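You operate a simulated robot arm through the tools that you are given. There is no shell and no other tool. Be economical: measure what you need, move in short steps, check, and stop when the job is done.

Carry out the task below with a simulated robot arm. There is one attempt and no reset: what you move stays moved.

JOB
Put things in order on the top of the long bench. At the end: the brown oak plunger stands where the yellow short brass weight (marked "100 g") stood; the yellow brass oil can stands where the grey pebble stood; the beige big cork stands where the yellow brass oil can stood; the grey pebble stands on top of the yellow sheet; the yellow short brass weight stands where the beige big cork stood; whatever was shut is shut again. Leave all else as you found it, and nothing knocked over.
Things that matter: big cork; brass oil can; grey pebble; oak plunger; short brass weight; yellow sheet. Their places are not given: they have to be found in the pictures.

Only the result counts: the job must be done as asked and must still hold three seconds after the hand-in. Knocking over, shifting, dropping, spilling or breaking anything else fails it. Flat cloth is picked up by pressing the open fingertips on it (5 to 10 N) and closing them slowly along it; thin cloth reads only 2 to 8 mm in the jaws.

ROBOT AND FRAMES
A 6-joint arm with a two-finger parallel gripper, fixed in place. Base frame: the origin is at the foot of the arm, x ahead of it, y to its left, z up; the work surface is at about z = 860. Units: mm, rad, N and s.
With the tool pointing down near the work surface it reaches from about 240 to 640 mm from the base axis. Its first joint turns from -1.152 to 1.152 rad. Payload 2.7 kg.
The tool frame sits at the grasp point between the pads (the TCP): z along the fingers, y along the line on which they close. The tips reach 23 mm beyond it. The gripper opens to 94 mm. The fingers are 38 mm wide and 10 mm thick; the gripper's body (54 by 96 mm) begins 39 mm behind the TCP.
Orientation is told as [roll, pitch, yaw] about the base's x, y, z axes, in that order, counted from this pose: with the fingers straight down and closing along the base's y, the tool's x points along the base's -x, its y along +y and its z along -z.

CONTROLS
- The arm moves only by the tool nudge_tool. Its argument "increments" is a list of rows, each an object of numbers (a shift or turn left out is 0, a gripper value left out holds the last): "tx", "ty", "tz": the shift along the tool's x, y, z in mm; "wx", "wy", "wz": the turn, a rotation vector about the tool's x, y, z in degrees; "fingers": the gripper command, from -1 (shut) to 1 (fully open), values between in proportion. In form: [{"tx": .., "ty": .., "tz": .., "wx": .., "wy": .., "wz": .., "fingers": ..}, ...]. A call has 1 to 20 rows; each row shifts and turns the commanded pose from where the row before left it, along the tool's axes as they then stand. Rows are played at 5 a second. More than 50 mm and 0.15 rad between two rows, or a gripper value outside its range, and nothing of the call is played. A pose out of reach is approached as far as the arm can. The call stops where the force on the tool passes 40 N (or 10 N more than at its start, if that is more) or the arm is blocked; 0.2 s more then pass. The fingers move at their own pace (about 45 mm/s each) and stop on an object; they squeeze with about 39 N. The grip force told is the motor's: it shows also when the fingers shut on nothing. Time passes only in rows, and 0.2 s behind the last, so rows that do not move let the fingers close. The reply holds the time, the measured pose of the TCP, the force on the tool along the base axes, the opening and the grip force, in the units named above and with some noise, with the torque about the TCP (base axes, N m) and any sound that the robot's microphone picked up, and new pictures: "views" is both (left out), scene, wrist or none.
- Cameras (640 x 400 px; columns grow to the right, rows downward): "scene" is fixed at [82.2, -433.1, 1400.4]; the picture's right is [0.66, -0.75, 0.00], its down [-0.48, -0.42, -0.77] and it looks along [0.58, 0.51, -0.64] (base axes); focal length 323 px, centre (320, 200). "wrist" rides on the gripper at [86, 16, -74] in the tool frame; the picture's right is [-0.18, 0.98, 0.00], its down [-0.58, -0.11, -0.81] and it looks along [-0.79, -0.15, 0.59] (tool axes); focal length 243 px, centre (320, 200).
- measure_at(camera, pixels): for up to 12 pixels [column, row] of the newest picture of that camera ("zoom" is the newest enlarged one), the place [x, y, z] in the base frame of the surface seen there, good to about 3 mm, but the place of the scene camera against the robot may be out by one fixed shift of up to 18 mm in any direction. It takes no simulated time.
- enlarge(camera, box): a new picture of the part [left, top, right, bottom] of that camera's present view, enlarged. It takes no simulated time.
- finish_job(): hands the job in; it is judged then, once.

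Keep the steps short. Do not move on a guess: measure, check each grasp and each placing, and mend mistakes. In all there are 80 turns and 200 pictures (those below and enlarged ones count). Leave the gripper open and the arm clear of the work at the hand-in unless told otherwise, and finish with a single line.

The tools are called after "Request:" as name(argument=value, ...) on one line, values as JSON. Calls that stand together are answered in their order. nudge_tool: Moves the arm, as the interface text tells. Its arguments: {"type":"object","properties":{"increments":{"type":"array","items":{"type":"object","properties":{"tx":{"type":"number"},"ty":{"type":"number"},"tz":{"type":"number"},"wx":{"type":"number"},"wy":{"type":"number"},"wz":{"type":"number"},"fingers":{"type":"number"}}}},"views":{"type":"string","enum":["both","scene","wrist","none"]}},"required":["increments"]} The other tools are called the same way: measure_at (camera, pixels) gives the place of the surface under pixels of a picture; enlarge (camera, box) takes an enlarged picture of a part of a camera's view; finish_job () hands the job in.

At the start:

```text
clock: 0.0
ee_pos: [347.3, -59.9, 1168.4]
tcp_rot: [0.0, -0.001, 0.0]
contact_force: [-0.4, 0.3, 0.6]
wrist_torque: [0.0, -0.03, 0.02]
grip_width: 94.0
finger_force: 0.0
```

scene: 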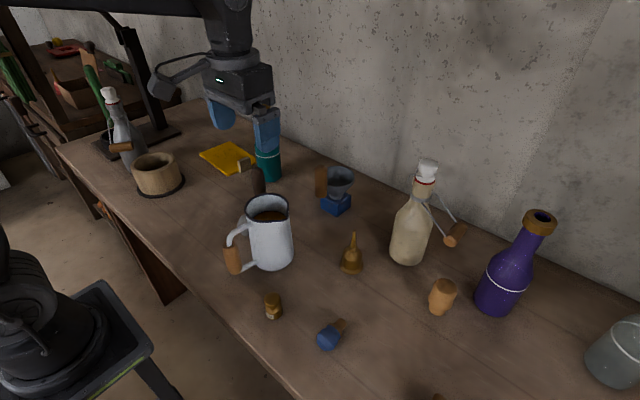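
wrist: 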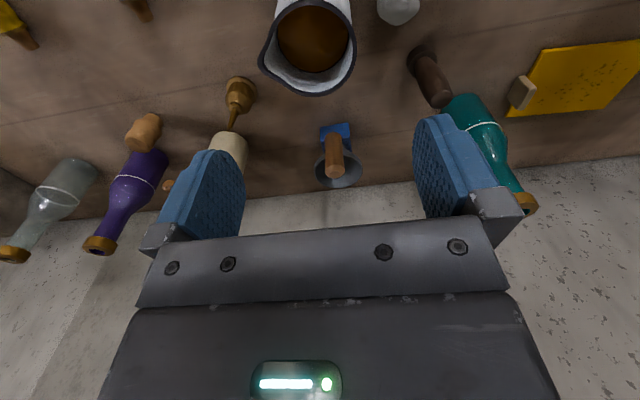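

I'll start by enlarging the scene to identify the things on the bench.

Request:
enlarge(camera="scene", box=[180, 120, 400, 260])

Request:
enlarge(camera="scene", box=[220, 220, 480, 400])

Request:
enlarge(camera="wrist", box=[0, 0, 640, 260])

```text
2.86 times, centred on (290, 190) of scene
```

zoom: 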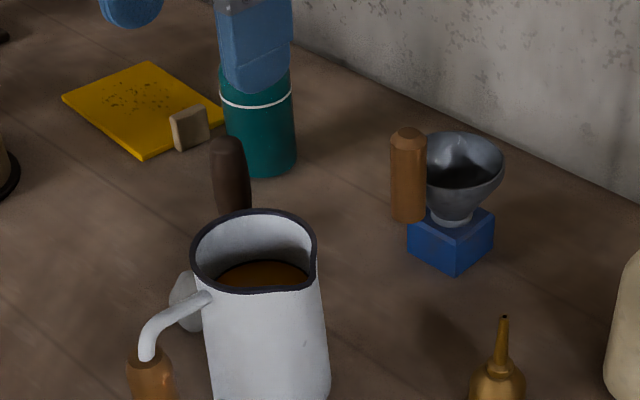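

```text
2.22 times, centred on (350, 310) of scene
```

zoom: 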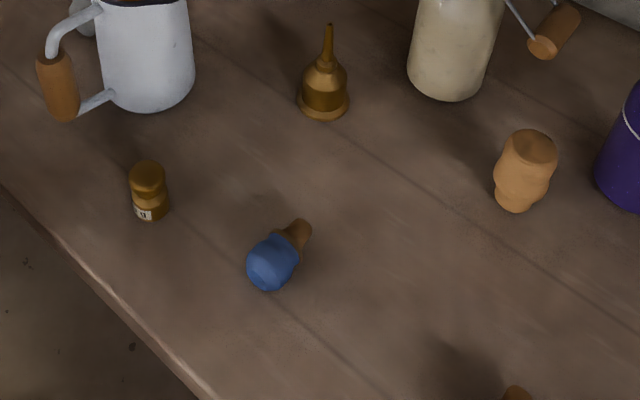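

```text
1.00 times, centred on (320, 130) of wrist (not enlarged: the box is as wide or as high as the picture)
```

zoom: 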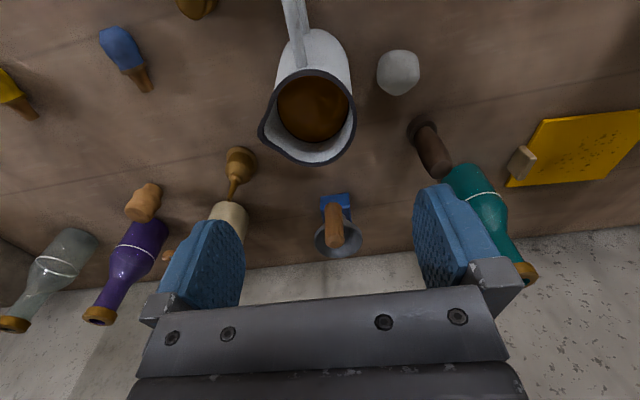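

Grey pebble is behind the mug (wrist zoom 398,72). I'll measure the main things, from the wrist and scene cameras.

Request:
measure_at(camera="zoom", pixels=[[398, 72], [398, 92], [420, 122], [440, 165], [550, 150], [600, 120], [525, 165], [238, 155], [232, 195], [145, 195], [335, 210], [336, 245]])

Request:
measure_at(camera="scene", pixels=[[352, 265], [353, 237], [272, 297], [274, 316], [443, 285], [438, 311], [257, 172], [228, 155], [244, 165], [240, 230], [320, 170], [222, 172]])

Request:
enlarge(camera="wrist", box=[340, 0, 640, 180])

```text
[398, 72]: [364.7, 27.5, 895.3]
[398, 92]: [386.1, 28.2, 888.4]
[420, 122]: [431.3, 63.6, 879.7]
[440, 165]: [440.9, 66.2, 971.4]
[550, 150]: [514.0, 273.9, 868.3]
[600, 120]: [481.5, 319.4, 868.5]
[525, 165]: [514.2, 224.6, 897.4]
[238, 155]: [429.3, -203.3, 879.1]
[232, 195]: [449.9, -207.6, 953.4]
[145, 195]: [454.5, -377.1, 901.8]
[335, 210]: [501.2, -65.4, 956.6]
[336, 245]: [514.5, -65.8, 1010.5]
```

```text
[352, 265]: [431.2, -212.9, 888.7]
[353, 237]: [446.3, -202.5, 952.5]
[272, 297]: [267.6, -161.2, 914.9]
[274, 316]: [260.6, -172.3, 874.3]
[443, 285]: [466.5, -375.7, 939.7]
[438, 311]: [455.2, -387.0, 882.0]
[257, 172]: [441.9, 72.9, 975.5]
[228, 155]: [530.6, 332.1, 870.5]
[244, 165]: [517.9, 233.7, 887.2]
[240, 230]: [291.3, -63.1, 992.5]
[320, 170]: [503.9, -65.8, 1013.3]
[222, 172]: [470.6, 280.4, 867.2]
```

```text
2.13 times, centred on (490, 90) of wrist
```

zoom: 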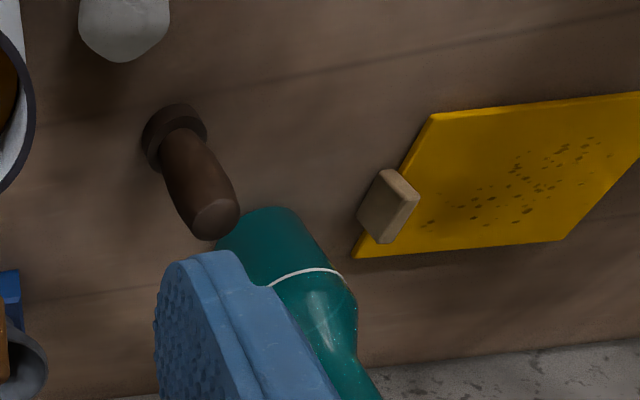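

Mug stands between weight and pebble. I move back a little and over to y≈20 for a clear view of the pebble, plunger and sheet.

Request:
nudge_tool(increments=[{"tx": 40, "ty": 30}, {"tx": 40, "ty": 30}, {"ty": 20, "tz": 30}, {"tz": 30}, {}], views="both")

```text
clock: 1.2
ee_pos: [270.1, 20.6, 1110.1]
tcp_rot: [-0.001, 0.0, 0.0]
contact_force: [0.1, 0.0, 1.1]
wrist_torque: [0.0, -0.01, 0.01]
grip_width: 93.9
finger_force: 0.1
```

scene: 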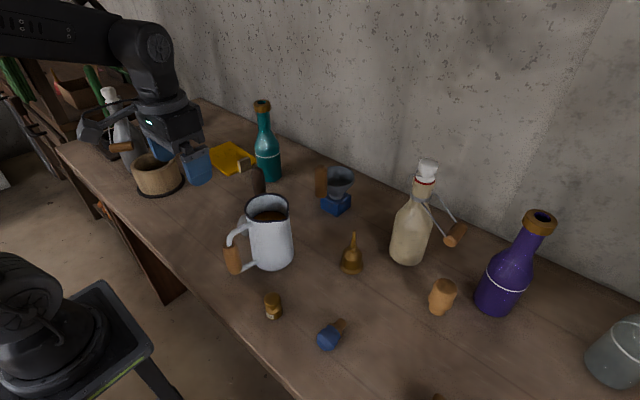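
wrist: 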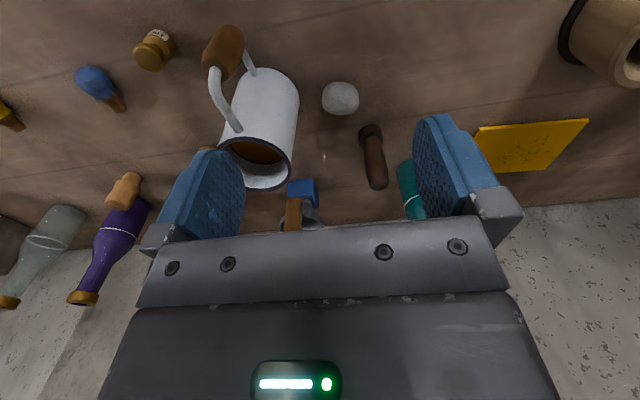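

Good view of pebble (340,98), mug, plunger. Enlarging.

Request:
enlarge(camera="wrist", box=[200, 50, 410, 200])

```text
2.67 times, centred on (305, 125) of wrist
```

zoom: 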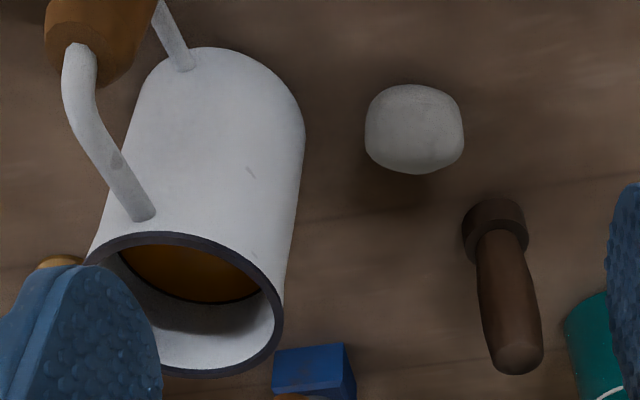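

Request:
measure_at(camera="zoom", pixels=[[414, 92], [414, 125], [414, 165], [370, 130], [460, 130], [302, 130], [283, 310], [230, 60], [467, 235], [525, 235], [495, 300], [517, 362]])

Request:
measure_at(camera="wrist", pixels=[[480, 128], [586, 120], [548, 172], [495, 173], [600, 60], [565, 50], [235, 170], [370, 128], [290, 190], [160, 40], [155, 65], [140, 50]])

Request:
enlarge(camera="wrist", box=[460, 100, 620, 200])

```text
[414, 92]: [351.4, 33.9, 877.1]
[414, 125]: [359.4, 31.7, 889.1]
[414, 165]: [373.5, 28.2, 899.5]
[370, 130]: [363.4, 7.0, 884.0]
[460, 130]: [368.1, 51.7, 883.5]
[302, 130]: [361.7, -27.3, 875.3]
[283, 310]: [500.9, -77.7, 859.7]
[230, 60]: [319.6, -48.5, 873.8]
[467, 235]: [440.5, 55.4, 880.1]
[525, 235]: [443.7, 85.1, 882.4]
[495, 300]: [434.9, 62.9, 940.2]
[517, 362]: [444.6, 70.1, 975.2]
```

```text
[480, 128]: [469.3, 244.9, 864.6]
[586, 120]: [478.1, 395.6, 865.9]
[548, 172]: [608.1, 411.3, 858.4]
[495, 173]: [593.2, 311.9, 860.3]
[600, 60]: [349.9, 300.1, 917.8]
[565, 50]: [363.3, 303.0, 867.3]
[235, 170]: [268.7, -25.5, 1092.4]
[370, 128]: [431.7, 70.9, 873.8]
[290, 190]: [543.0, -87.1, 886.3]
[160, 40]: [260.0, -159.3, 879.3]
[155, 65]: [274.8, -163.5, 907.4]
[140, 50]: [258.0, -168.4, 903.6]
```

```text
4.00 times, centred on (540, 150) of wrist
```

zoom: 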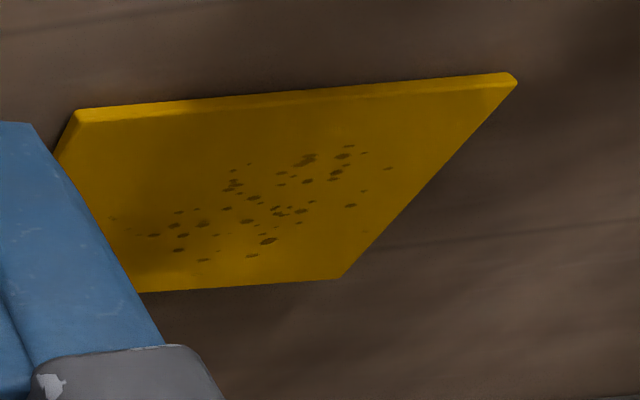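

Pebble centre ≈ (369, 30), 45 mm wide, 34 mm gap to the mug. I part-close the fingers to ~64 mm and hover above the pebble.

Request:
nudge_tool(increments=[{"tx": -40, "ty": 5, "fingers": 0.38}, {"tx": -40, "ty": 5}, {"tx": -19}, {"tz": 40}, {"tz": 40}, {"tz": 20}, {}, {}], views="both")

Request:
enlarge(camera="wrist", box=[200, -60, 440, 90])

```text
clock: 3.0
ee_pos: [368.8, 31.3, 1006.5]
tcp_rot: [-0.001, 0.001, -0.001]
contact_force: [0.2, 0.4, -0.8]
wrist_torque: [-0.01, 0.01, 0.01]
grip_width: 64.8
finger_force: 0.1
```

scene: 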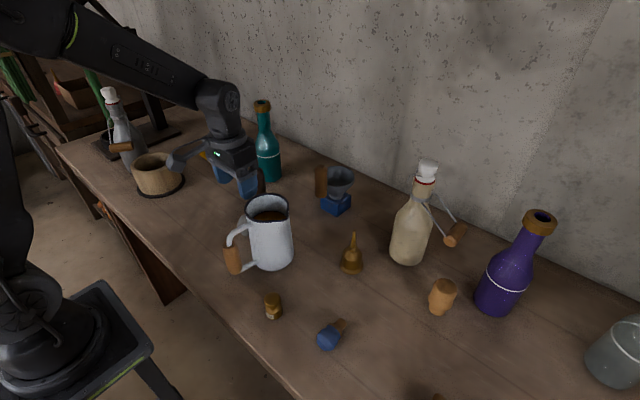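
wrist: 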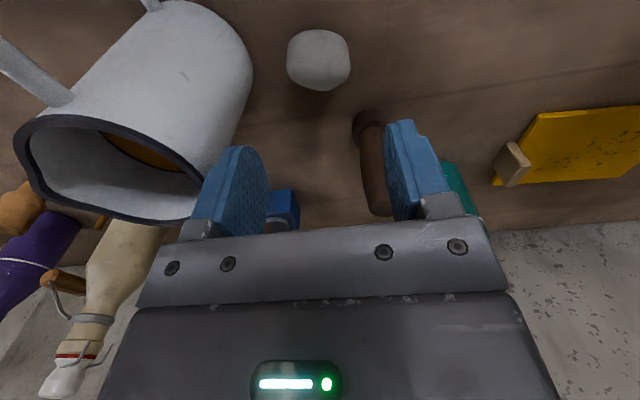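

```text
refused: -60 is not a number from 0 to 400
```

Measure pebble, mug side, and sheet from here.

Request:
measure_at(camera="wrist", pixels=[[319, 32], [319, 60], [319, 84], [289, 60], [347, 60], [250, 75], [245, 100], [536, 118], [500, 180], [615, 175], [630, 112], [590, 150]])

Request:
enlarge(camera="wrist", box=[240, 0, 400, 100])

```text
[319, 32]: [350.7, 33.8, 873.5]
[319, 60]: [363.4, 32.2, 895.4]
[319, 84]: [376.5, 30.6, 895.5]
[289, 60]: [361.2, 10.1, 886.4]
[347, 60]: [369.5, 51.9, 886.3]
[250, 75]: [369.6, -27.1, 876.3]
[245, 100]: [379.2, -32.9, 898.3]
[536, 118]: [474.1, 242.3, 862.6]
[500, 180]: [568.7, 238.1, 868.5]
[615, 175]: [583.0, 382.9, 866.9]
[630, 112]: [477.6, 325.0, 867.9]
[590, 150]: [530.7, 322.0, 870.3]
```

```text
4.00 times, centred on (320, 50) of wrist
```

zoom: 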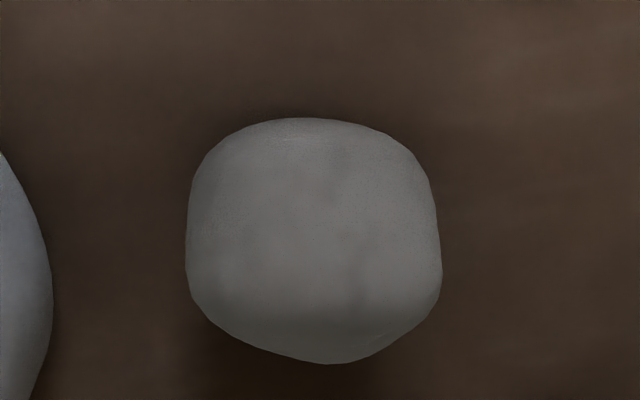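

Centred at about (368, 31). Descending to TCP z≈886 and then closing.

Request:
nudge_tool(increments=[{"tz": 40}, {"tz": 40}, {"tz": 25}, {"tz": 15}, {}], views="both")

```text
clock: 4.2
ee_pos: [366.7, 30.9, 887.6]
tcp_rot: [-0.001, -0.001, -0.002]
contact_force: [0.1, 0.5, 0.7]
wrist_torque: [0.02, 0.01, -0.01]
grip_width: 64.9
finger_force: 0.1
```

scene: 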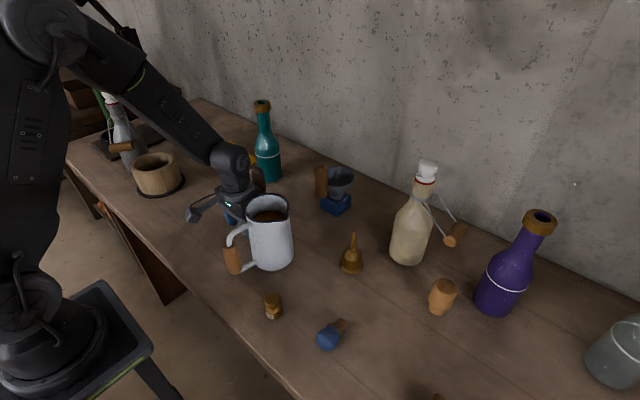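
wrist: 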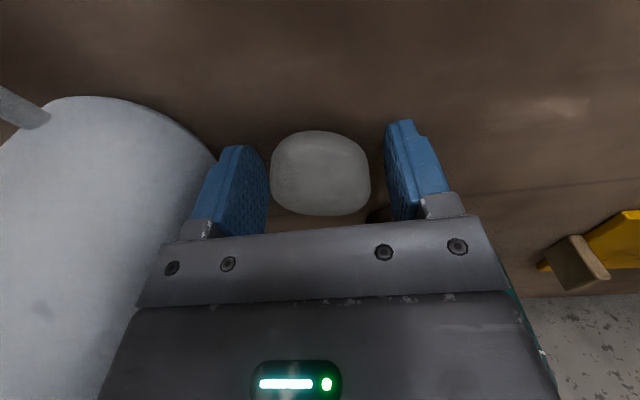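

Pebble is between the pads, with no contact. Closing.

Request:
nudge_tool(increments=[{"fingers": 0.0}, {"fingers": -0.1}, {"fingers": -1}, {}, {}], views="wrist")

```text
clock: 5.4
ee_pos: [367.2, 30.3, 887.2]
tcp_rot: [0.0, -0.001, 0.0]
contact_force: [1.0, 0.0, 0.1]
wrist_torque: [0.02, 0.02, -0.02]
grip_width: 47.6
finger_force: 39.2
```

wrist: 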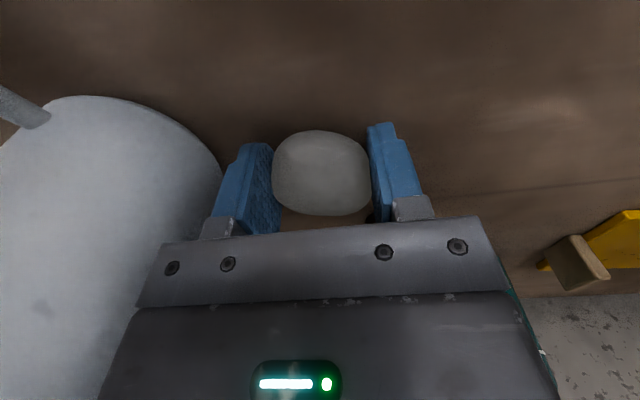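

Held at 47.6 mm. The pebble's spot is (368, 30). Lifting and carrying it towards the sheet at height.

Request:
nudge_tool(increments=[{"tz": -30}, {"tz": -45}, {"tz": -45}, {"tz": -45}, {"tz": -35}, {"ty": 45}, {"ty": 45}, {"ty": 45}, {"ty": 45}, {"ty": 45}, {"ty": 45}, {"tx": -40}, {"tx": -40}, {"tx": -40}, {"tx": -33}, {}], views="both")

```text
clock: 8.8
ee_pos: [517.8, 298.9, 1087.6]
tcp_rot: [-0.001, 0.002, 0.0]
contact_force: [0.0, -0.6, 0.2]
wrist_torque: [0.01, 0.01, -0.02]
grip_width: 0.0
finger_force: 39.4
```

scene: 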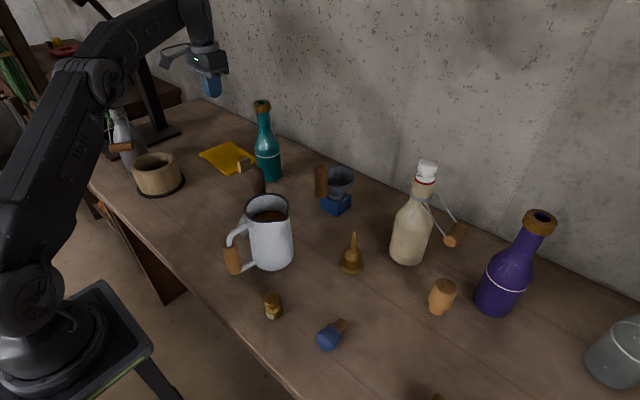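
wrist: 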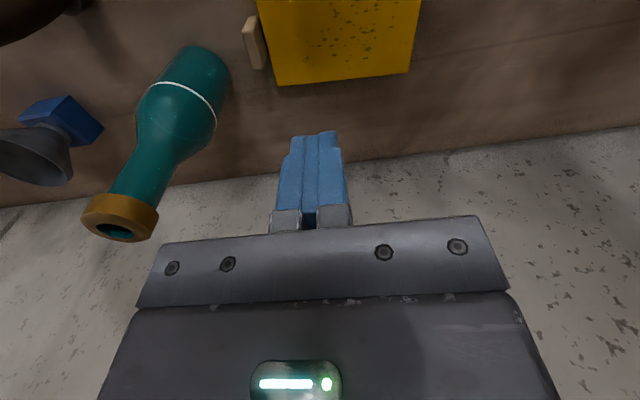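

The pebble slipped out (opening 0). I go back to look for it, at height and by the same path.

Request:
nudge_tool(increments=[{"tx": 45, "fingers": 0.4}, {"tx": 45}, {"tx": 45}, {"ty": -45}, {"tx": 45, "ty": -20}, {"tx": 45, "ty": -20}, {"ty": -45}, {"ty": -45}, {"ty": -45}, {"ty": -45}, {}], views="both")

```text
clock: 11.2
ee_pos: [293.2, 34.3, 1088.7]
tcp_rot: [0.001, 0.0, 0.002]
contact_force: [-0.4, 0.1, 0.6]
wrist_torque: [-0.01, -0.01, 0.0]
grip_width: 65.8
finger_force: 0.1
```

scene: 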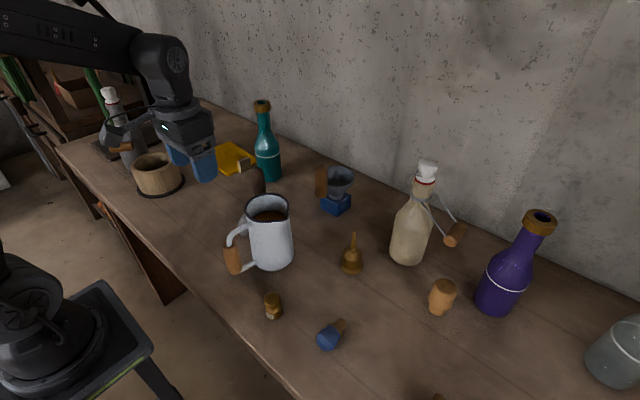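
wrist: 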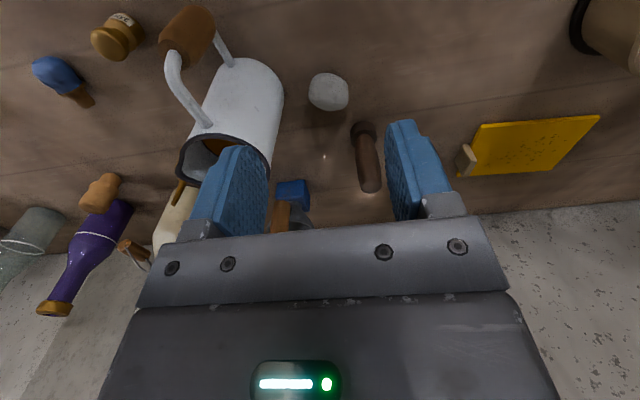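

The pebble is still near its place. Enlarging and measuring.

Request:
enlarge(camera="wrist", box=[248, 42, 408, 142])

Request:
measure_at(camera="wrist", pixels=[[328, 76], [328, 92], [328, 107], [311, 90], [346, 90], [315, 100], [342, 103], [285, 90], [372, 125], [364, 128]])

```text
4.00 times, centred on (328, 92) of wrist
```

zoom: 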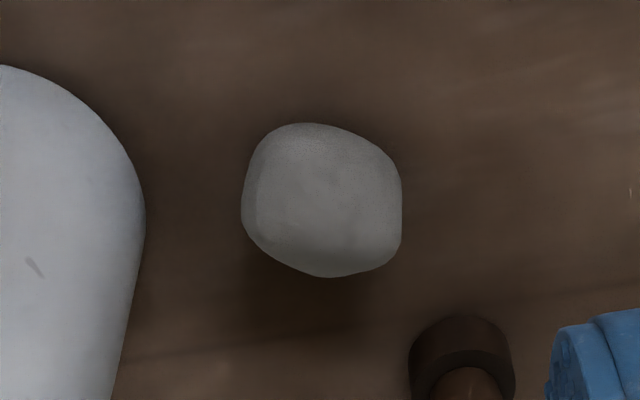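

```text
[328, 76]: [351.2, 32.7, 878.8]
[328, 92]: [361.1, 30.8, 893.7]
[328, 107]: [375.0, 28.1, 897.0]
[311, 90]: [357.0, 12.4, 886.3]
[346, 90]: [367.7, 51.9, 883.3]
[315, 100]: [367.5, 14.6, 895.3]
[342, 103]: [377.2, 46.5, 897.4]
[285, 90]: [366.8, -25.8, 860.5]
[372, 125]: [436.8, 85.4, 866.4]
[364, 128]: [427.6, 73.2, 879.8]
```

It turned slightly but stayed at (367, 31). I'll grip lower (TCP z≈883.5) below its shoulder.

Request:
nudge_tool(increments=[{"tx": -40, "ty": -2}, {"tx": -34, "ty": -1}, {"tz": 45}, {"tz": 45}, {"tz": 45}, {"tz": 40}, {"tz": 24}, {}], views="wrist")

```text
clock: 13.0
ee_pos: [367.9, 31.6, 887.3]
tcp_rot: [0.001, 0.001, 0.001]
contact_force: [-0.8, -0.1, -0.1]
wrist_torque: [-0.05, 0.02, -0.06]
grip_width: 66.1
finger_force: 0.0
```

wrist: 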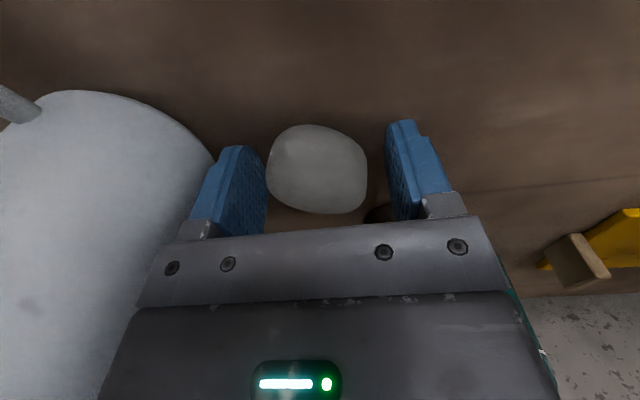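

Four millimetres lower, then close gently.

Request:
nudge_tool(increments=[{"tz": 2.5}, {"tz": 2}, {"fingers": 0.1}, {"fingers": 0.0}, {"fingers": -0.1}, {"fingers": -1}, {}, {}], views="wrist")

```text
clock: 14.8
ee_pos: [367.5, 32.0, 884.5]
tcp_rot: [0.001, 0.0, 0.0]
contact_force: [-0.3, -0.1, 0.8]
wrist_torque: [-0.04, -0.01, -0.01]
grip_width: 42.8
finger_force: 38.8
```

wrist: 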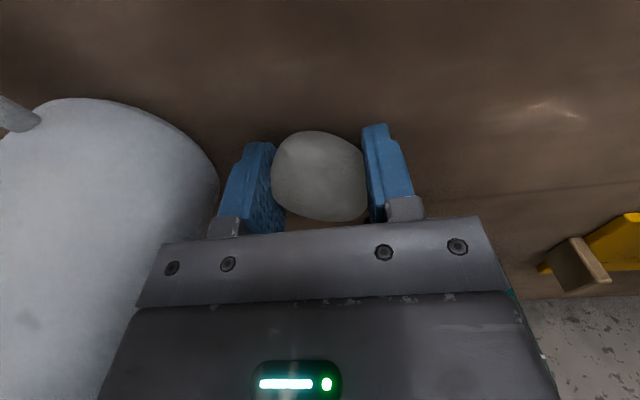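

Narrower hold now (42.8 mm). Lifting slowly to test.

Request:
nudge_tool(increments=[{"tz": -4}, {"tz": -6}, {"tz": -10}, {"tz": -10}, {}], views="wrist")

```text
clock: 16.0
ee_pos: [368.5, 32.0, 914.9]
tcp_rot: [-0.001, 0.0, 0.0]
contact_force: [0.1, 0.2, -1.0]
wrist_torque: [0.0, 0.0, 0.05]
grip_width: 42.9
finger_force: 38.8
```

wrist: 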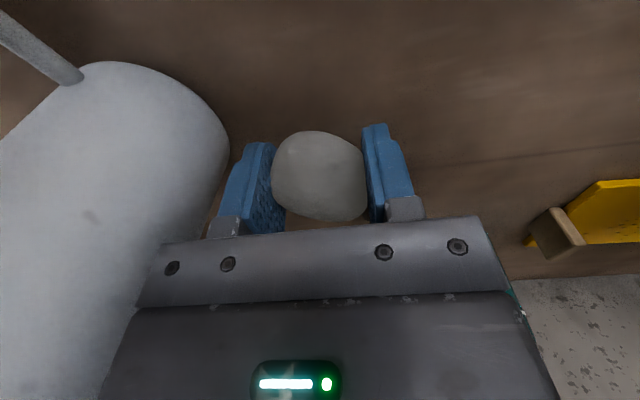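

Held firmly. Carrying on more gently.

Request:
nudge_tool(increments=[{"tz": -20}, {"tz": -30}, {"tz": -30}, {"tz": -30}, {"tz": -20}, {"ty": 15}, {"ty": 30}, {"ty": 30}, {"ty": 30}, {"ty": 30}, {"ty": 30}, {"ty": 30}, {"ty": 30}, {"ty": 25}, {"ty": 18}, {}], views="wrist")

Request:
nudge_tool(increments=[{"tx": -15}, {"tx": -30}, {"tx": -30}, {"tx": -30}, {"tx": -30}, {"tx": -15}, {}], views="both")

```text
clock: 19.4
ee_pos: [368.7, 300.9, 1042.8]
tcp_rot: [0.0, 0.0, -0.001]
contact_force: [0.8, 0.4, -1.3]
wrist_torque: [0.02, 0.0, 0.01]
grip_width: 43.0
finger_force: 39.1
```

wrist: 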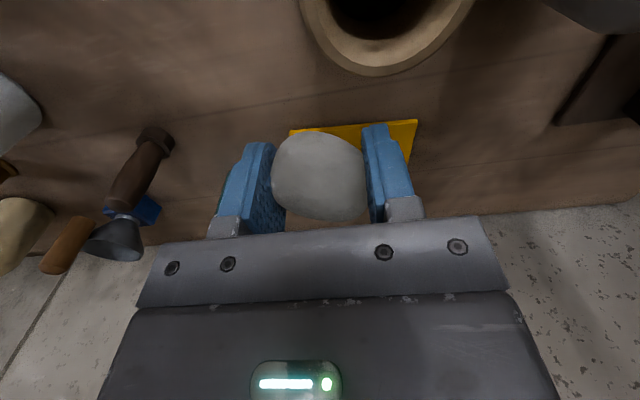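

```text
clock: 21.0
ee_pos: [519.3, 301.0, 1044.7]
tcp_rot: [0.001, 0.0, 0.001]
contact_force: [0.1, 0.4, -1.6]
wrist_torque: [0.0, -0.02, -0.01]
grip_width: 42.6
finger_force: 38.8
```

scene: 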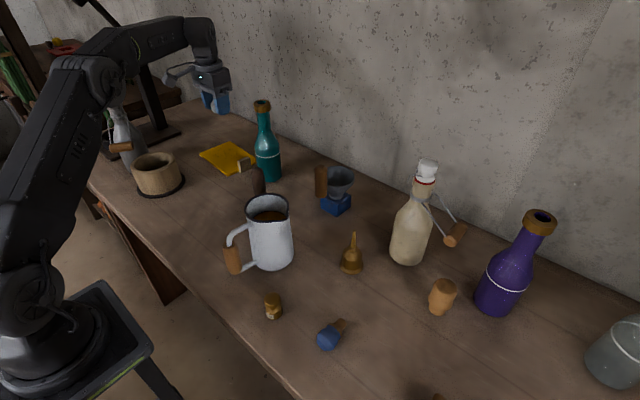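
wrist: 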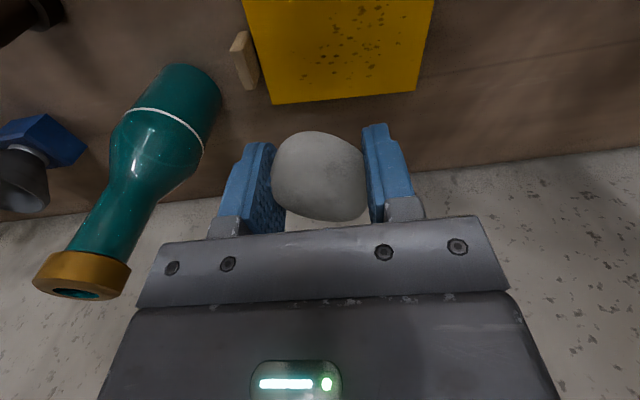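

Measuring sheet edges and wooden block from here.

Request:
measure_at(camera="wrist", pixels=[[275, 100], [413, 88], [431, 5], [248, 3], [340, 60], [250, 60], [238, 40]])

```text
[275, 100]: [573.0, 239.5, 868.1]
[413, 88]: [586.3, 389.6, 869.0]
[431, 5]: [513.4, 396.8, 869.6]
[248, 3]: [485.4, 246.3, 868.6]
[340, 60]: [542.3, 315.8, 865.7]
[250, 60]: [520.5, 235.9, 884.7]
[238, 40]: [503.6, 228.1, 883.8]
```

Sheet spans x 473–580, y 243–395. Lowering at (520, 311) until contact near TCP z≈893.

Request:
nudge_tool(increments=[{"ty": 10}, {"tz": 30}, {"tz": 35}, {"tz": 35}, {"tz": 30}, {"tz": 12}, {}], views="both")

```text
clock: 22.6
ee_pos: [516.0, 310.3, 902.9]
tcp_rot: [0.001, 0.0, 0.0]
contact_force: [0.4, 0.9, -1.5]
wrist_torque: [0.02, 0.02, 0.03]
grip_width: 42.9
finger_force: 38.9
```

scene: 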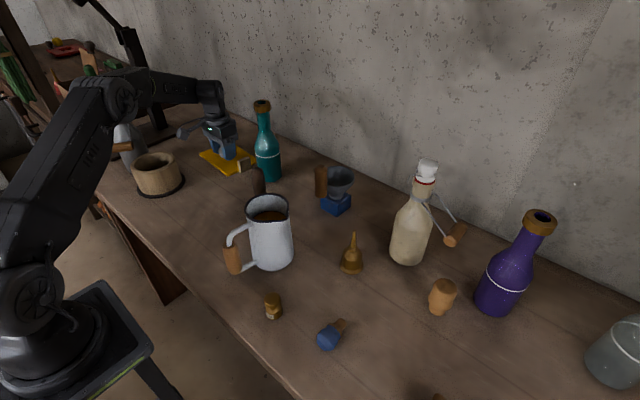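
wrist: 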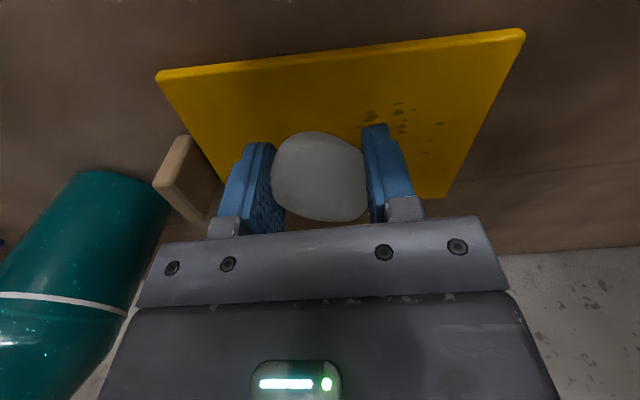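

Request:
nudge_tool(increments=[{"tz": 3}, {"tz": 2}, {"tz": 2}, {}], views="none")

Request:
nudge_tool(increments=[{"tz": 1}, {"tz": 1}, {}], views="none")

```text
clock: 23.6
ee_pos: [517.3, 310.6, 896.2]
tcp_rot: [0.0, -0.001, -0.001]
contact_force: [0.5, 0.0, -1.3]
wrist_torque: [0.02, -0.02, -0.02]
grip_width: 42.9
finger_force: 38.7
```

```text
clock: 24.4
ee_pos: [517.3, 310.0, 893.7]
tcp_rot: [0.0, -0.002, 0.0]
contact_force: [0.9, 0.0, -1.1]
wrist_torque: [-0.01, -0.01, -0.03]
grip_width: 42.9
finger_force: 39.1
```

Request:
nudge_tool(increments=[{"tz": 0.7}, {"tz": 0.7}, {}], views="wrist")

```text
clock: 25.2
ee_pos: [517.7, 310.4, 893.6]
tcp_rot: [0.001, 0.0, 0.001]
contact_force: [-0.3, 0.9, -0.3]
wrist_torque: [-0.01, -0.04, 0.01]
grip_width: 42.7
finger_force: 39.4
```

wrist: 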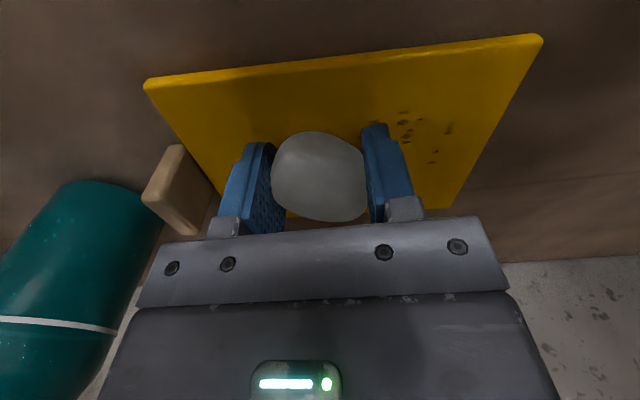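

Light contact is starting. One more small step, then release slowly.

Request:
nudge_tool(increments=[{"tz": 0.7}, {}, {"fingers": -0.05}, {"fingers": 0.1}, {"fingers": 0.3}, {"fingers": 0.4}, {}, {}], views="wrist")

```text
clock: 27.0
ee_pos: [518.5, 310.5, 891.5]
tcp_rot: [-0.001, 0.001, -0.001]
contact_force: [-0.3, 0.6, 0.3]
wrist_torque: [-0.01, 0.01, 0.01]
grip_width: 65.8
finger_force: 0.0
```

wrist: 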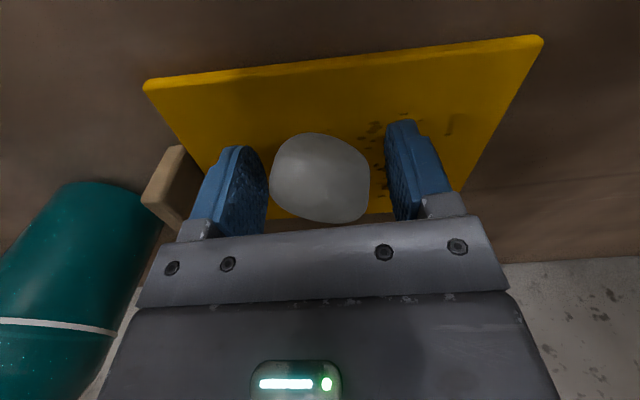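

Pebble stands on the sheet. Rising and going to view the oil can, weight and cork from y≈-200.

Request:
nudge_tool(increments=[{"tz": -20}, {"tz": -40}, {"tz": -45}, {"tz": -45}, {"tz": -45}, {"tx": 45}, {"tx": 45}, {"tx": 45}, {"tx": 45, "ty": -20}, {"tx": 10, "ty": -45}, {"ty": -45}, {"ty": -45}, {"ty": -45}, {"ty": -45}, {"ty": -45}, {"ty": -45}, {"ty": -45}, {"ty": -45, "fingers": 0.6}, {"ty": -45}, {"ty": -40}], views="both")

```text
clock: 31.2
ee_pos: [327.6, -201.3, 1083.1]
tcp_rot: [0.001, -0.001, 0.001]
contact_force: [0.2, 0.2, 0.5]
wrist_torque: [-0.01, -0.02, 0.01]
grip_width: 75.4
finger_force: 0.1
```

scene: 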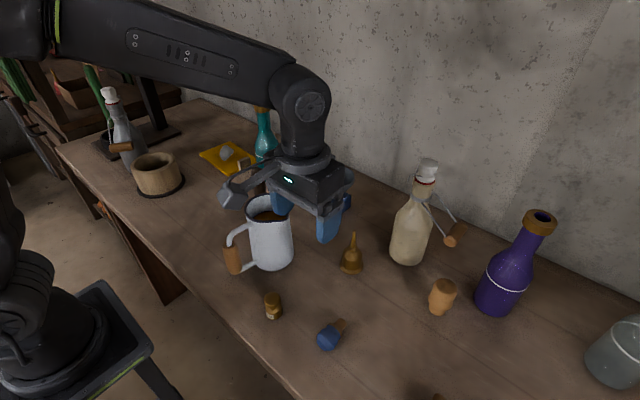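
wrist: 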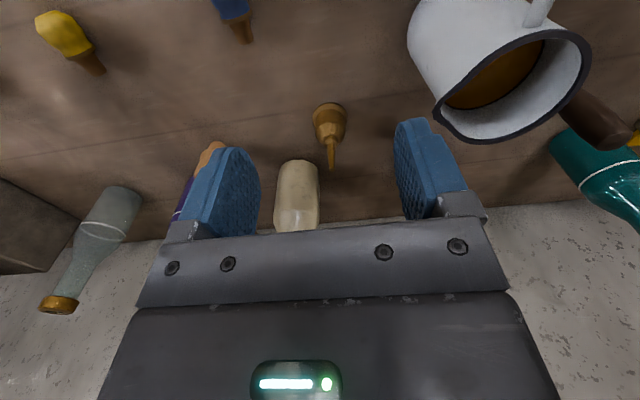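

Pebble sits on the sheet. Now the oil can at wrist (330,120).

Request:
enlarge(camera="wrist", box=[250, 80, 410, 180])

Request:
measure_at(camera="wrist", pixels=[[328, 104], [328, 115], [329, 125], [314, 112], [346, 112], [317, 125], [342, 130], [331, 145], [332, 165], [297, 165], [410, 30], [438, 110]])

```text
4.00 times, centred on (330, 130) of wrist
```

zoom: 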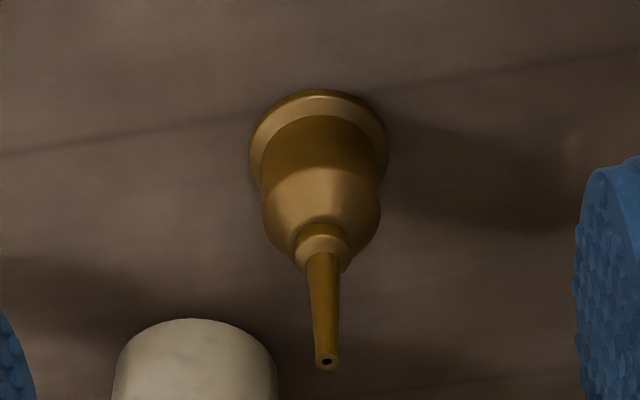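

```text
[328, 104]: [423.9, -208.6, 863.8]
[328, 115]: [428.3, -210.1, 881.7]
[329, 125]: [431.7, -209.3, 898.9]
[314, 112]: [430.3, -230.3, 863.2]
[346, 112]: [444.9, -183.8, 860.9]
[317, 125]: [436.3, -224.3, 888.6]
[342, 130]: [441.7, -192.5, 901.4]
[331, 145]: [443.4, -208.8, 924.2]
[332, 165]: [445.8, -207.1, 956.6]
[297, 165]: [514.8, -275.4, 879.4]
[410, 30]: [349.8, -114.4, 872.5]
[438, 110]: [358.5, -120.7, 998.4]
```

Can axis ≈ (446, -208), spout tip ≈ 963, collar ≈ 908–920. The palm would hit the spout in a low grasp, so I'll grip the collar/spout with TCP at ≈ 931. First hover and check.

Request:
nudge_tool(increments=[{"tx": -40, "ty": -3, "fingers": 0.2}, {"tx": -40, "ty": -3}, {"tx": -38.5, "ty": 0}, {"tz": 40}, {"tz": 33}, {}, {}], views="both")

```text
clock: 32.8
ee_pos: [449.9, -204.6, 1012.4]
tcp_rot: [0.0, 0.0, -0.003]
contact_force: [0.1, -0.4, 0.0]
wrist_torque: [0.01, -0.02, -0.03]
grip_width: 56.4
finger_force: 0.0
```

scene: 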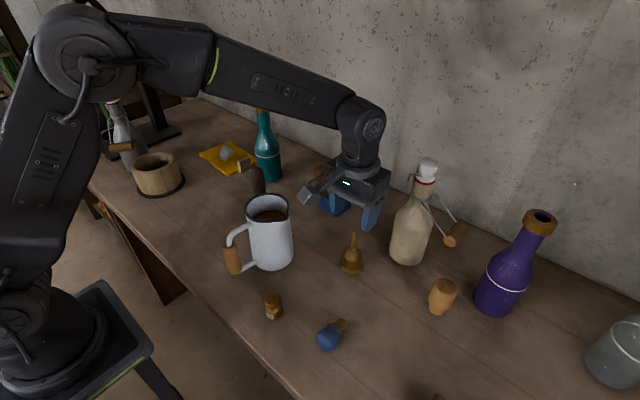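
wrist: 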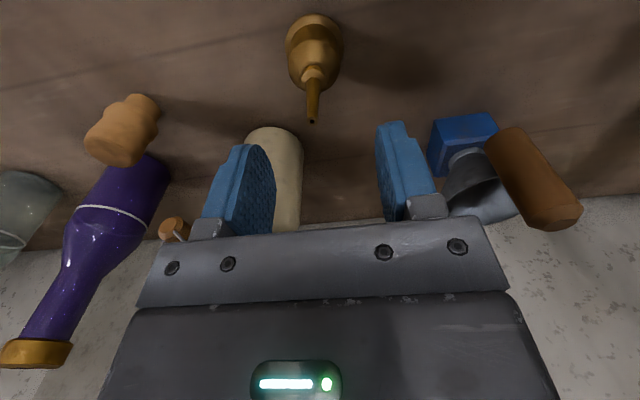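

Request:
enlarge(camera="wrist", box=[234, 10, 394, 130])

Request:
measure_at(camera="wrist", pixels=[[312, 116], [312, 107], [312, 95], [312, 82], [314, 74], [313, 66], [313, 55], [313, 30], [293, 65], [335, 65], [272, 150], [300, 70]])

```text
3.33 times, centred on (314, 70) of wrist
```

zoom: 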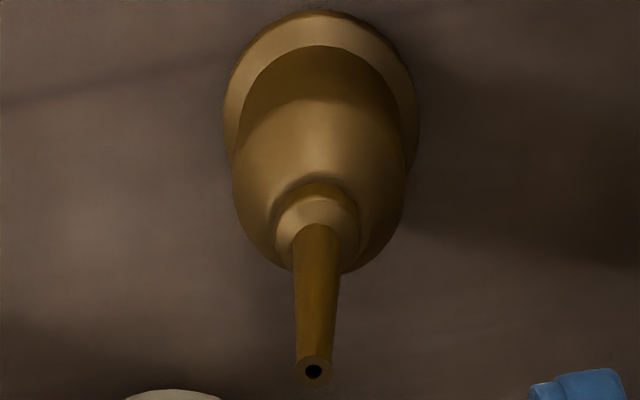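

```text
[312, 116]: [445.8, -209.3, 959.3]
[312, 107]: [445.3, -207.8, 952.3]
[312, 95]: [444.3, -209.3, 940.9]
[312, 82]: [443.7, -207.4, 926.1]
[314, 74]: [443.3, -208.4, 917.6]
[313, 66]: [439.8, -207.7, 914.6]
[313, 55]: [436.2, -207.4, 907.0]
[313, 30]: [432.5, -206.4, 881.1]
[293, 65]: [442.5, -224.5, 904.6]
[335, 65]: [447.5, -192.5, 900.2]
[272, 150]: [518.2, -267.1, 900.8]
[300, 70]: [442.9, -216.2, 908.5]
```

Spout axis (447, -208), base of the spout at z≈918, tip 962. I go to TCP z≈941 (tips just above the collar) and close on the spout.

Request:
nudge_tool(increments=[{"tx": 2.5, "ty": -3.5, "tz": 20}, {"tz": 30}, {"tz": 21}, {}], views="wrist")

```text
clock: 33.8
ee_pos: [445.2, -209.1, 941.5]
tcp_rot: [-0.001, 0.0, 0.001]
contact_force: [-0.5, 0.7, -0.8]
wrist_torque: [-0.01, 0.01, -0.02]
grip_width: 56.4
finger_force: 0.1
```

wrist: 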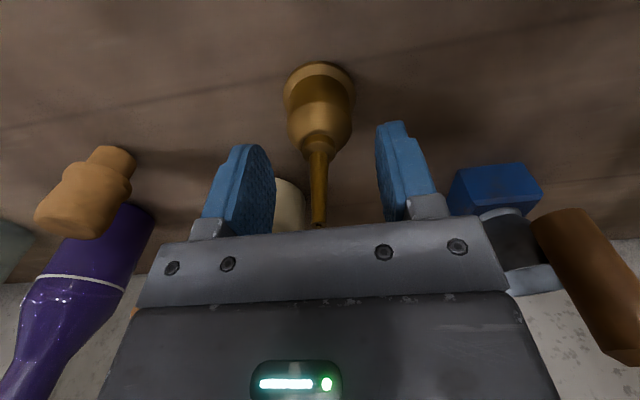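

Spout is centred between the pads. Closing slowly.

Request:
nudge_tool(increments=[{"fingers": 0.0}, {"fingers": -0.2}, {"fingers": -0.4}, {"fingers": -0.6}, {"fingers": -0.75}, {"fingers": -1}, {}, {}], views="wrist")

```text
clock: 35.6
ee_pos: [445.1, -208.9, 943.6]
tcp_rot: [-0.002, -0.006, 0.0]
contact_force: [-3.9, 1.8, 30.1]
wrist_torque: [0.08, -0.02, 0.03]
grip_width: 25.0
finger_force: 39.1
```

wrist: 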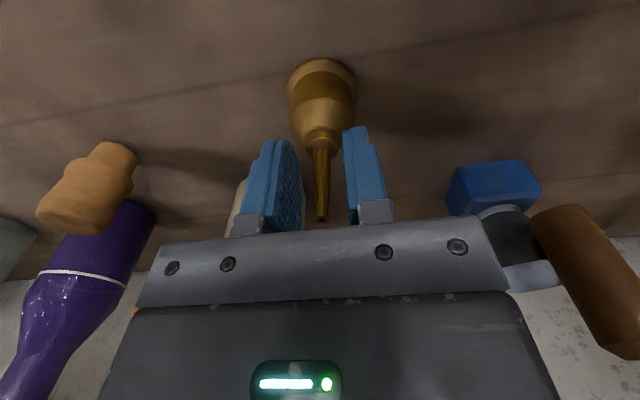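

The fingers stop at 25 mm with a 30 N upward push: they are wedging on a taper. That's not a good grip, so I open and rise.

Request:
nudge_tool(increments=[{"fingers": -0.3}, {"fingers": 0.0}, {"fingers": 0.2}, {"tz": -20}, {"tz": -40}, {"tz": -40}, {}], views="both")

Request:
enlarge(camera="wrist", box=[234, 0, 394, 100])

Request:
enlarge(camera="scene", box=[280, 150, 440, 290])

```text
clock: 37.2
ee_pos: [444.6, -208.9, 1043.8]
tcp_rot: [0.0, -0.001, 0.0]
contact_force: [-0.1, -0.5, 0.0]
wrist_torque: [0.06, 0.0, 0.0]
grip_width: 56.4
finger_force: 0.0
```

scene: 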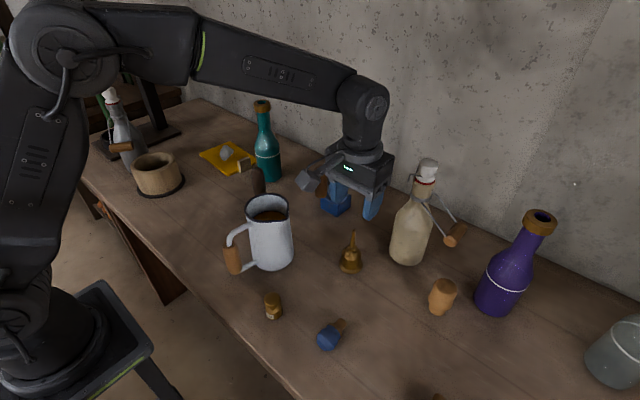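
wrist: 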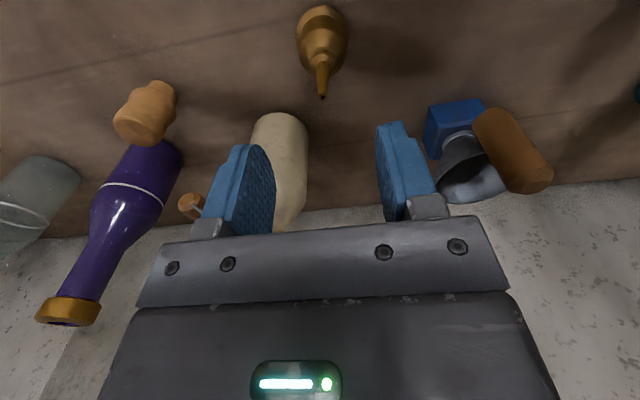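

```text
4.00 times, centred on (314, 50) of wrist
```

zoom: 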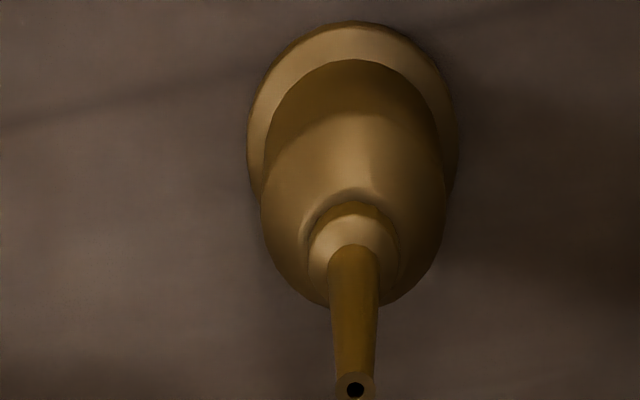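

```text
2.86 times, centred on (360, 220) of scene
```

zoom: 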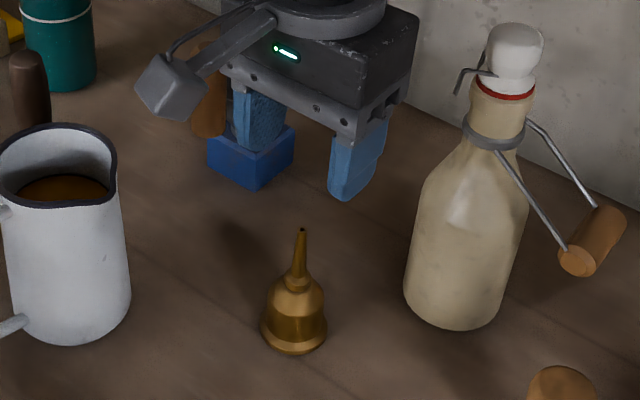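

The can stands unmoved. I'll measure it again; then I plan to tilt the tool about 45° forward (palm toward the base), so the palm clears the spout and the pads hold the body.

Request:
measure_at(camera="wrist", pixels=[[323, 96], [322, 80], [322, 45], [322, 20], [300, 40], [346, 40], [305, 60], [342, 60], [410, 190]])

Request:
nudge_tool(increments=[{"wy": -5, "tz": -8}, {"wy": -8}, {"wy": -8}, {"wy": -8}, {"wy": -8}, {"wy": -8}, {}], views="both")

```text
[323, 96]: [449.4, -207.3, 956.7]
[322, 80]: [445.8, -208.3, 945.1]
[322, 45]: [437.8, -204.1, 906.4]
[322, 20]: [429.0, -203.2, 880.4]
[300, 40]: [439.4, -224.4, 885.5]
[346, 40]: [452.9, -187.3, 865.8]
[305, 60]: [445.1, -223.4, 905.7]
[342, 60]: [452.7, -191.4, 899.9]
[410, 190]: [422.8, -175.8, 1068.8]
```

```text
clock: 38.8
ee_pos: [443.6, -210.6, 1050.9]
tcp_rot: [-0.001, -0.787, 0.0]
contact_force: [0.3, -0.3, 0.5]
wrist_torque: [-0.03, 0.02, 0.03]
grip_width: 56.3
finger_force: 0.0
```

scene: 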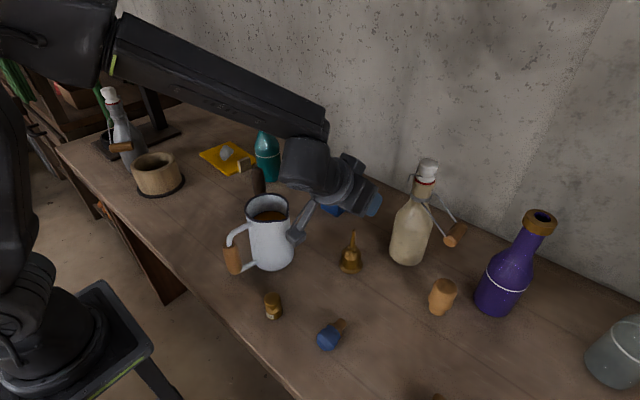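
wrist: 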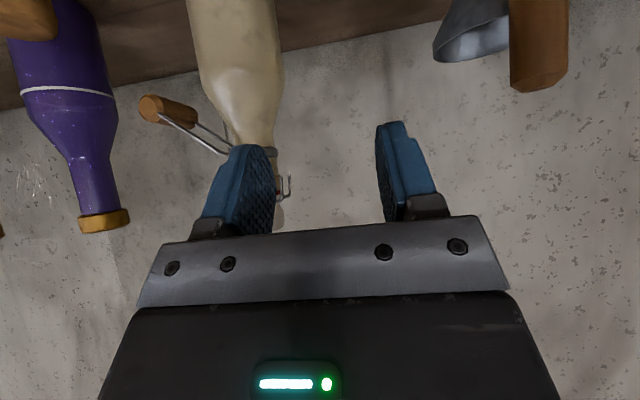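

Tilt achieved (0.787 rad). Lowering to TCP z≈1000 above the can, checking.

Request:
nudge_tool(increments=[{"tx": 16.8, "tz": 19.2, "ty": 1.5}, {"tx": 16.9, "tz": 19.3, "ty": 1.5}, {}], views="both")

```text
clock: 39.6
ee_pos: [447.6, -205.1, 999.5]
tcp_rot: [-0.001, -0.785, 0.0]
contact_force: [-0.5, -0.6, -0.1]
wrist_torque: [0.0, -0.03, 0.01]
grip_width: 56.6
finger_force: 0.0
```

scene: 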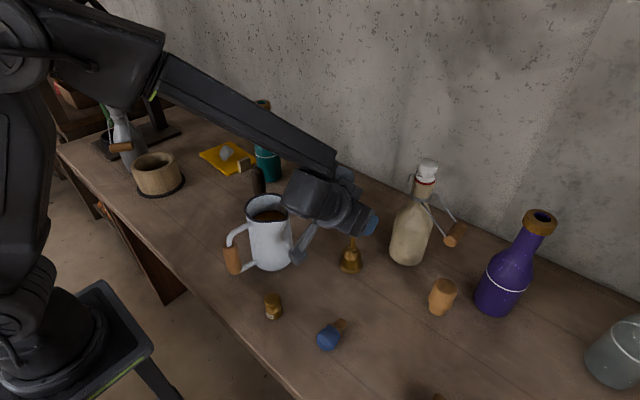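
wrist: 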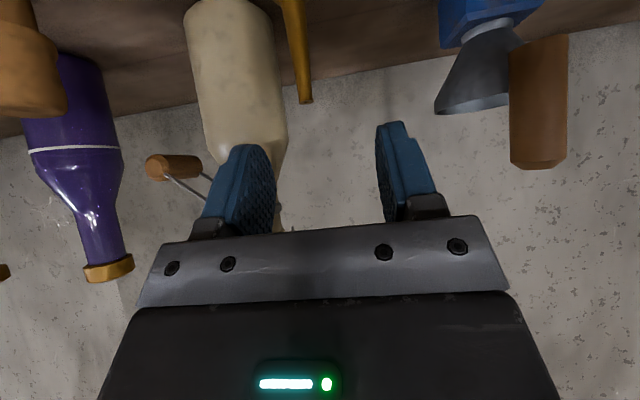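

Request:
nudge_tool(increments=[{"tx": 14.1, "tz": 14.1, "ty": -2}, {"tx": 14.1, "tz": 14.1}, {}], views="wrist")

Request:
measure_at(camera="wrist", pixels=[[311, 145], [311, 130], [309, 110], [306, 70], [282, 20], [337, 20], [305, 20]])

```text
clock: 40.4
ee_pos: [446.1, -207.5, 957.0]
tcp_rot: [0.0, -0.785, 0.0]
contact_force: [-1.1, 0.1, 0.6]
wrist_torque: [-0.01, -0.01, -0.01]
grip_width: 56.4
finger_force: 0.0
```

wrist: 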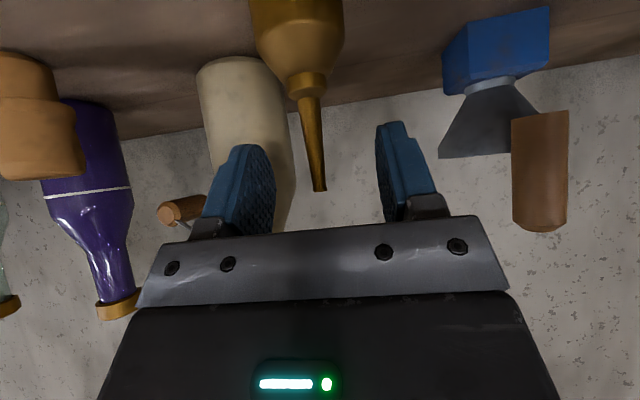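

```text
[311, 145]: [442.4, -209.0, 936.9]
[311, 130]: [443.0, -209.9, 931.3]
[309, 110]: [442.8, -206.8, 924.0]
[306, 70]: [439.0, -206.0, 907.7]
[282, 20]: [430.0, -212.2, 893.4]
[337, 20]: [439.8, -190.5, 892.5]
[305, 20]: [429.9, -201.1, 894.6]
```

Centred. Descending to z≈912.

Request:
nudge_tool(increments=[{"tx": 14.1, "tz": 14.1}, {"tx": 10.6, "tz": 10.6}, {"tx": 7, "tz": 7}, {}], views="both")

```text
clock: 41.4
ee_pos: [448.6, -209.4, 913.5]
tcp_rot: [0.0, -0.786, 0.001]
contact_force: [0.0, 0.3, -1.1]
wrist_torque: [-0.01, 0.01, 0.01]
grip_width: 56.3
finger_force: 0.0
```

scene: 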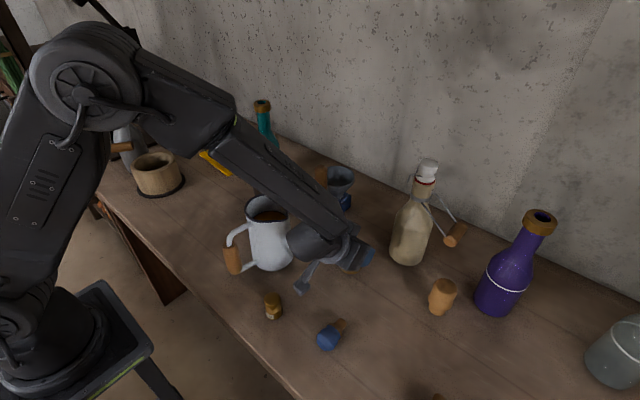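
wrist: 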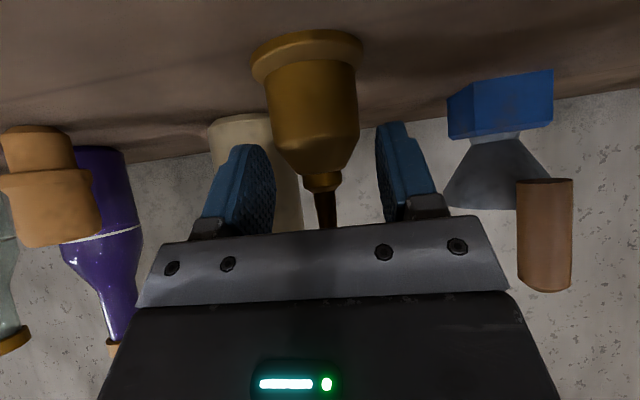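

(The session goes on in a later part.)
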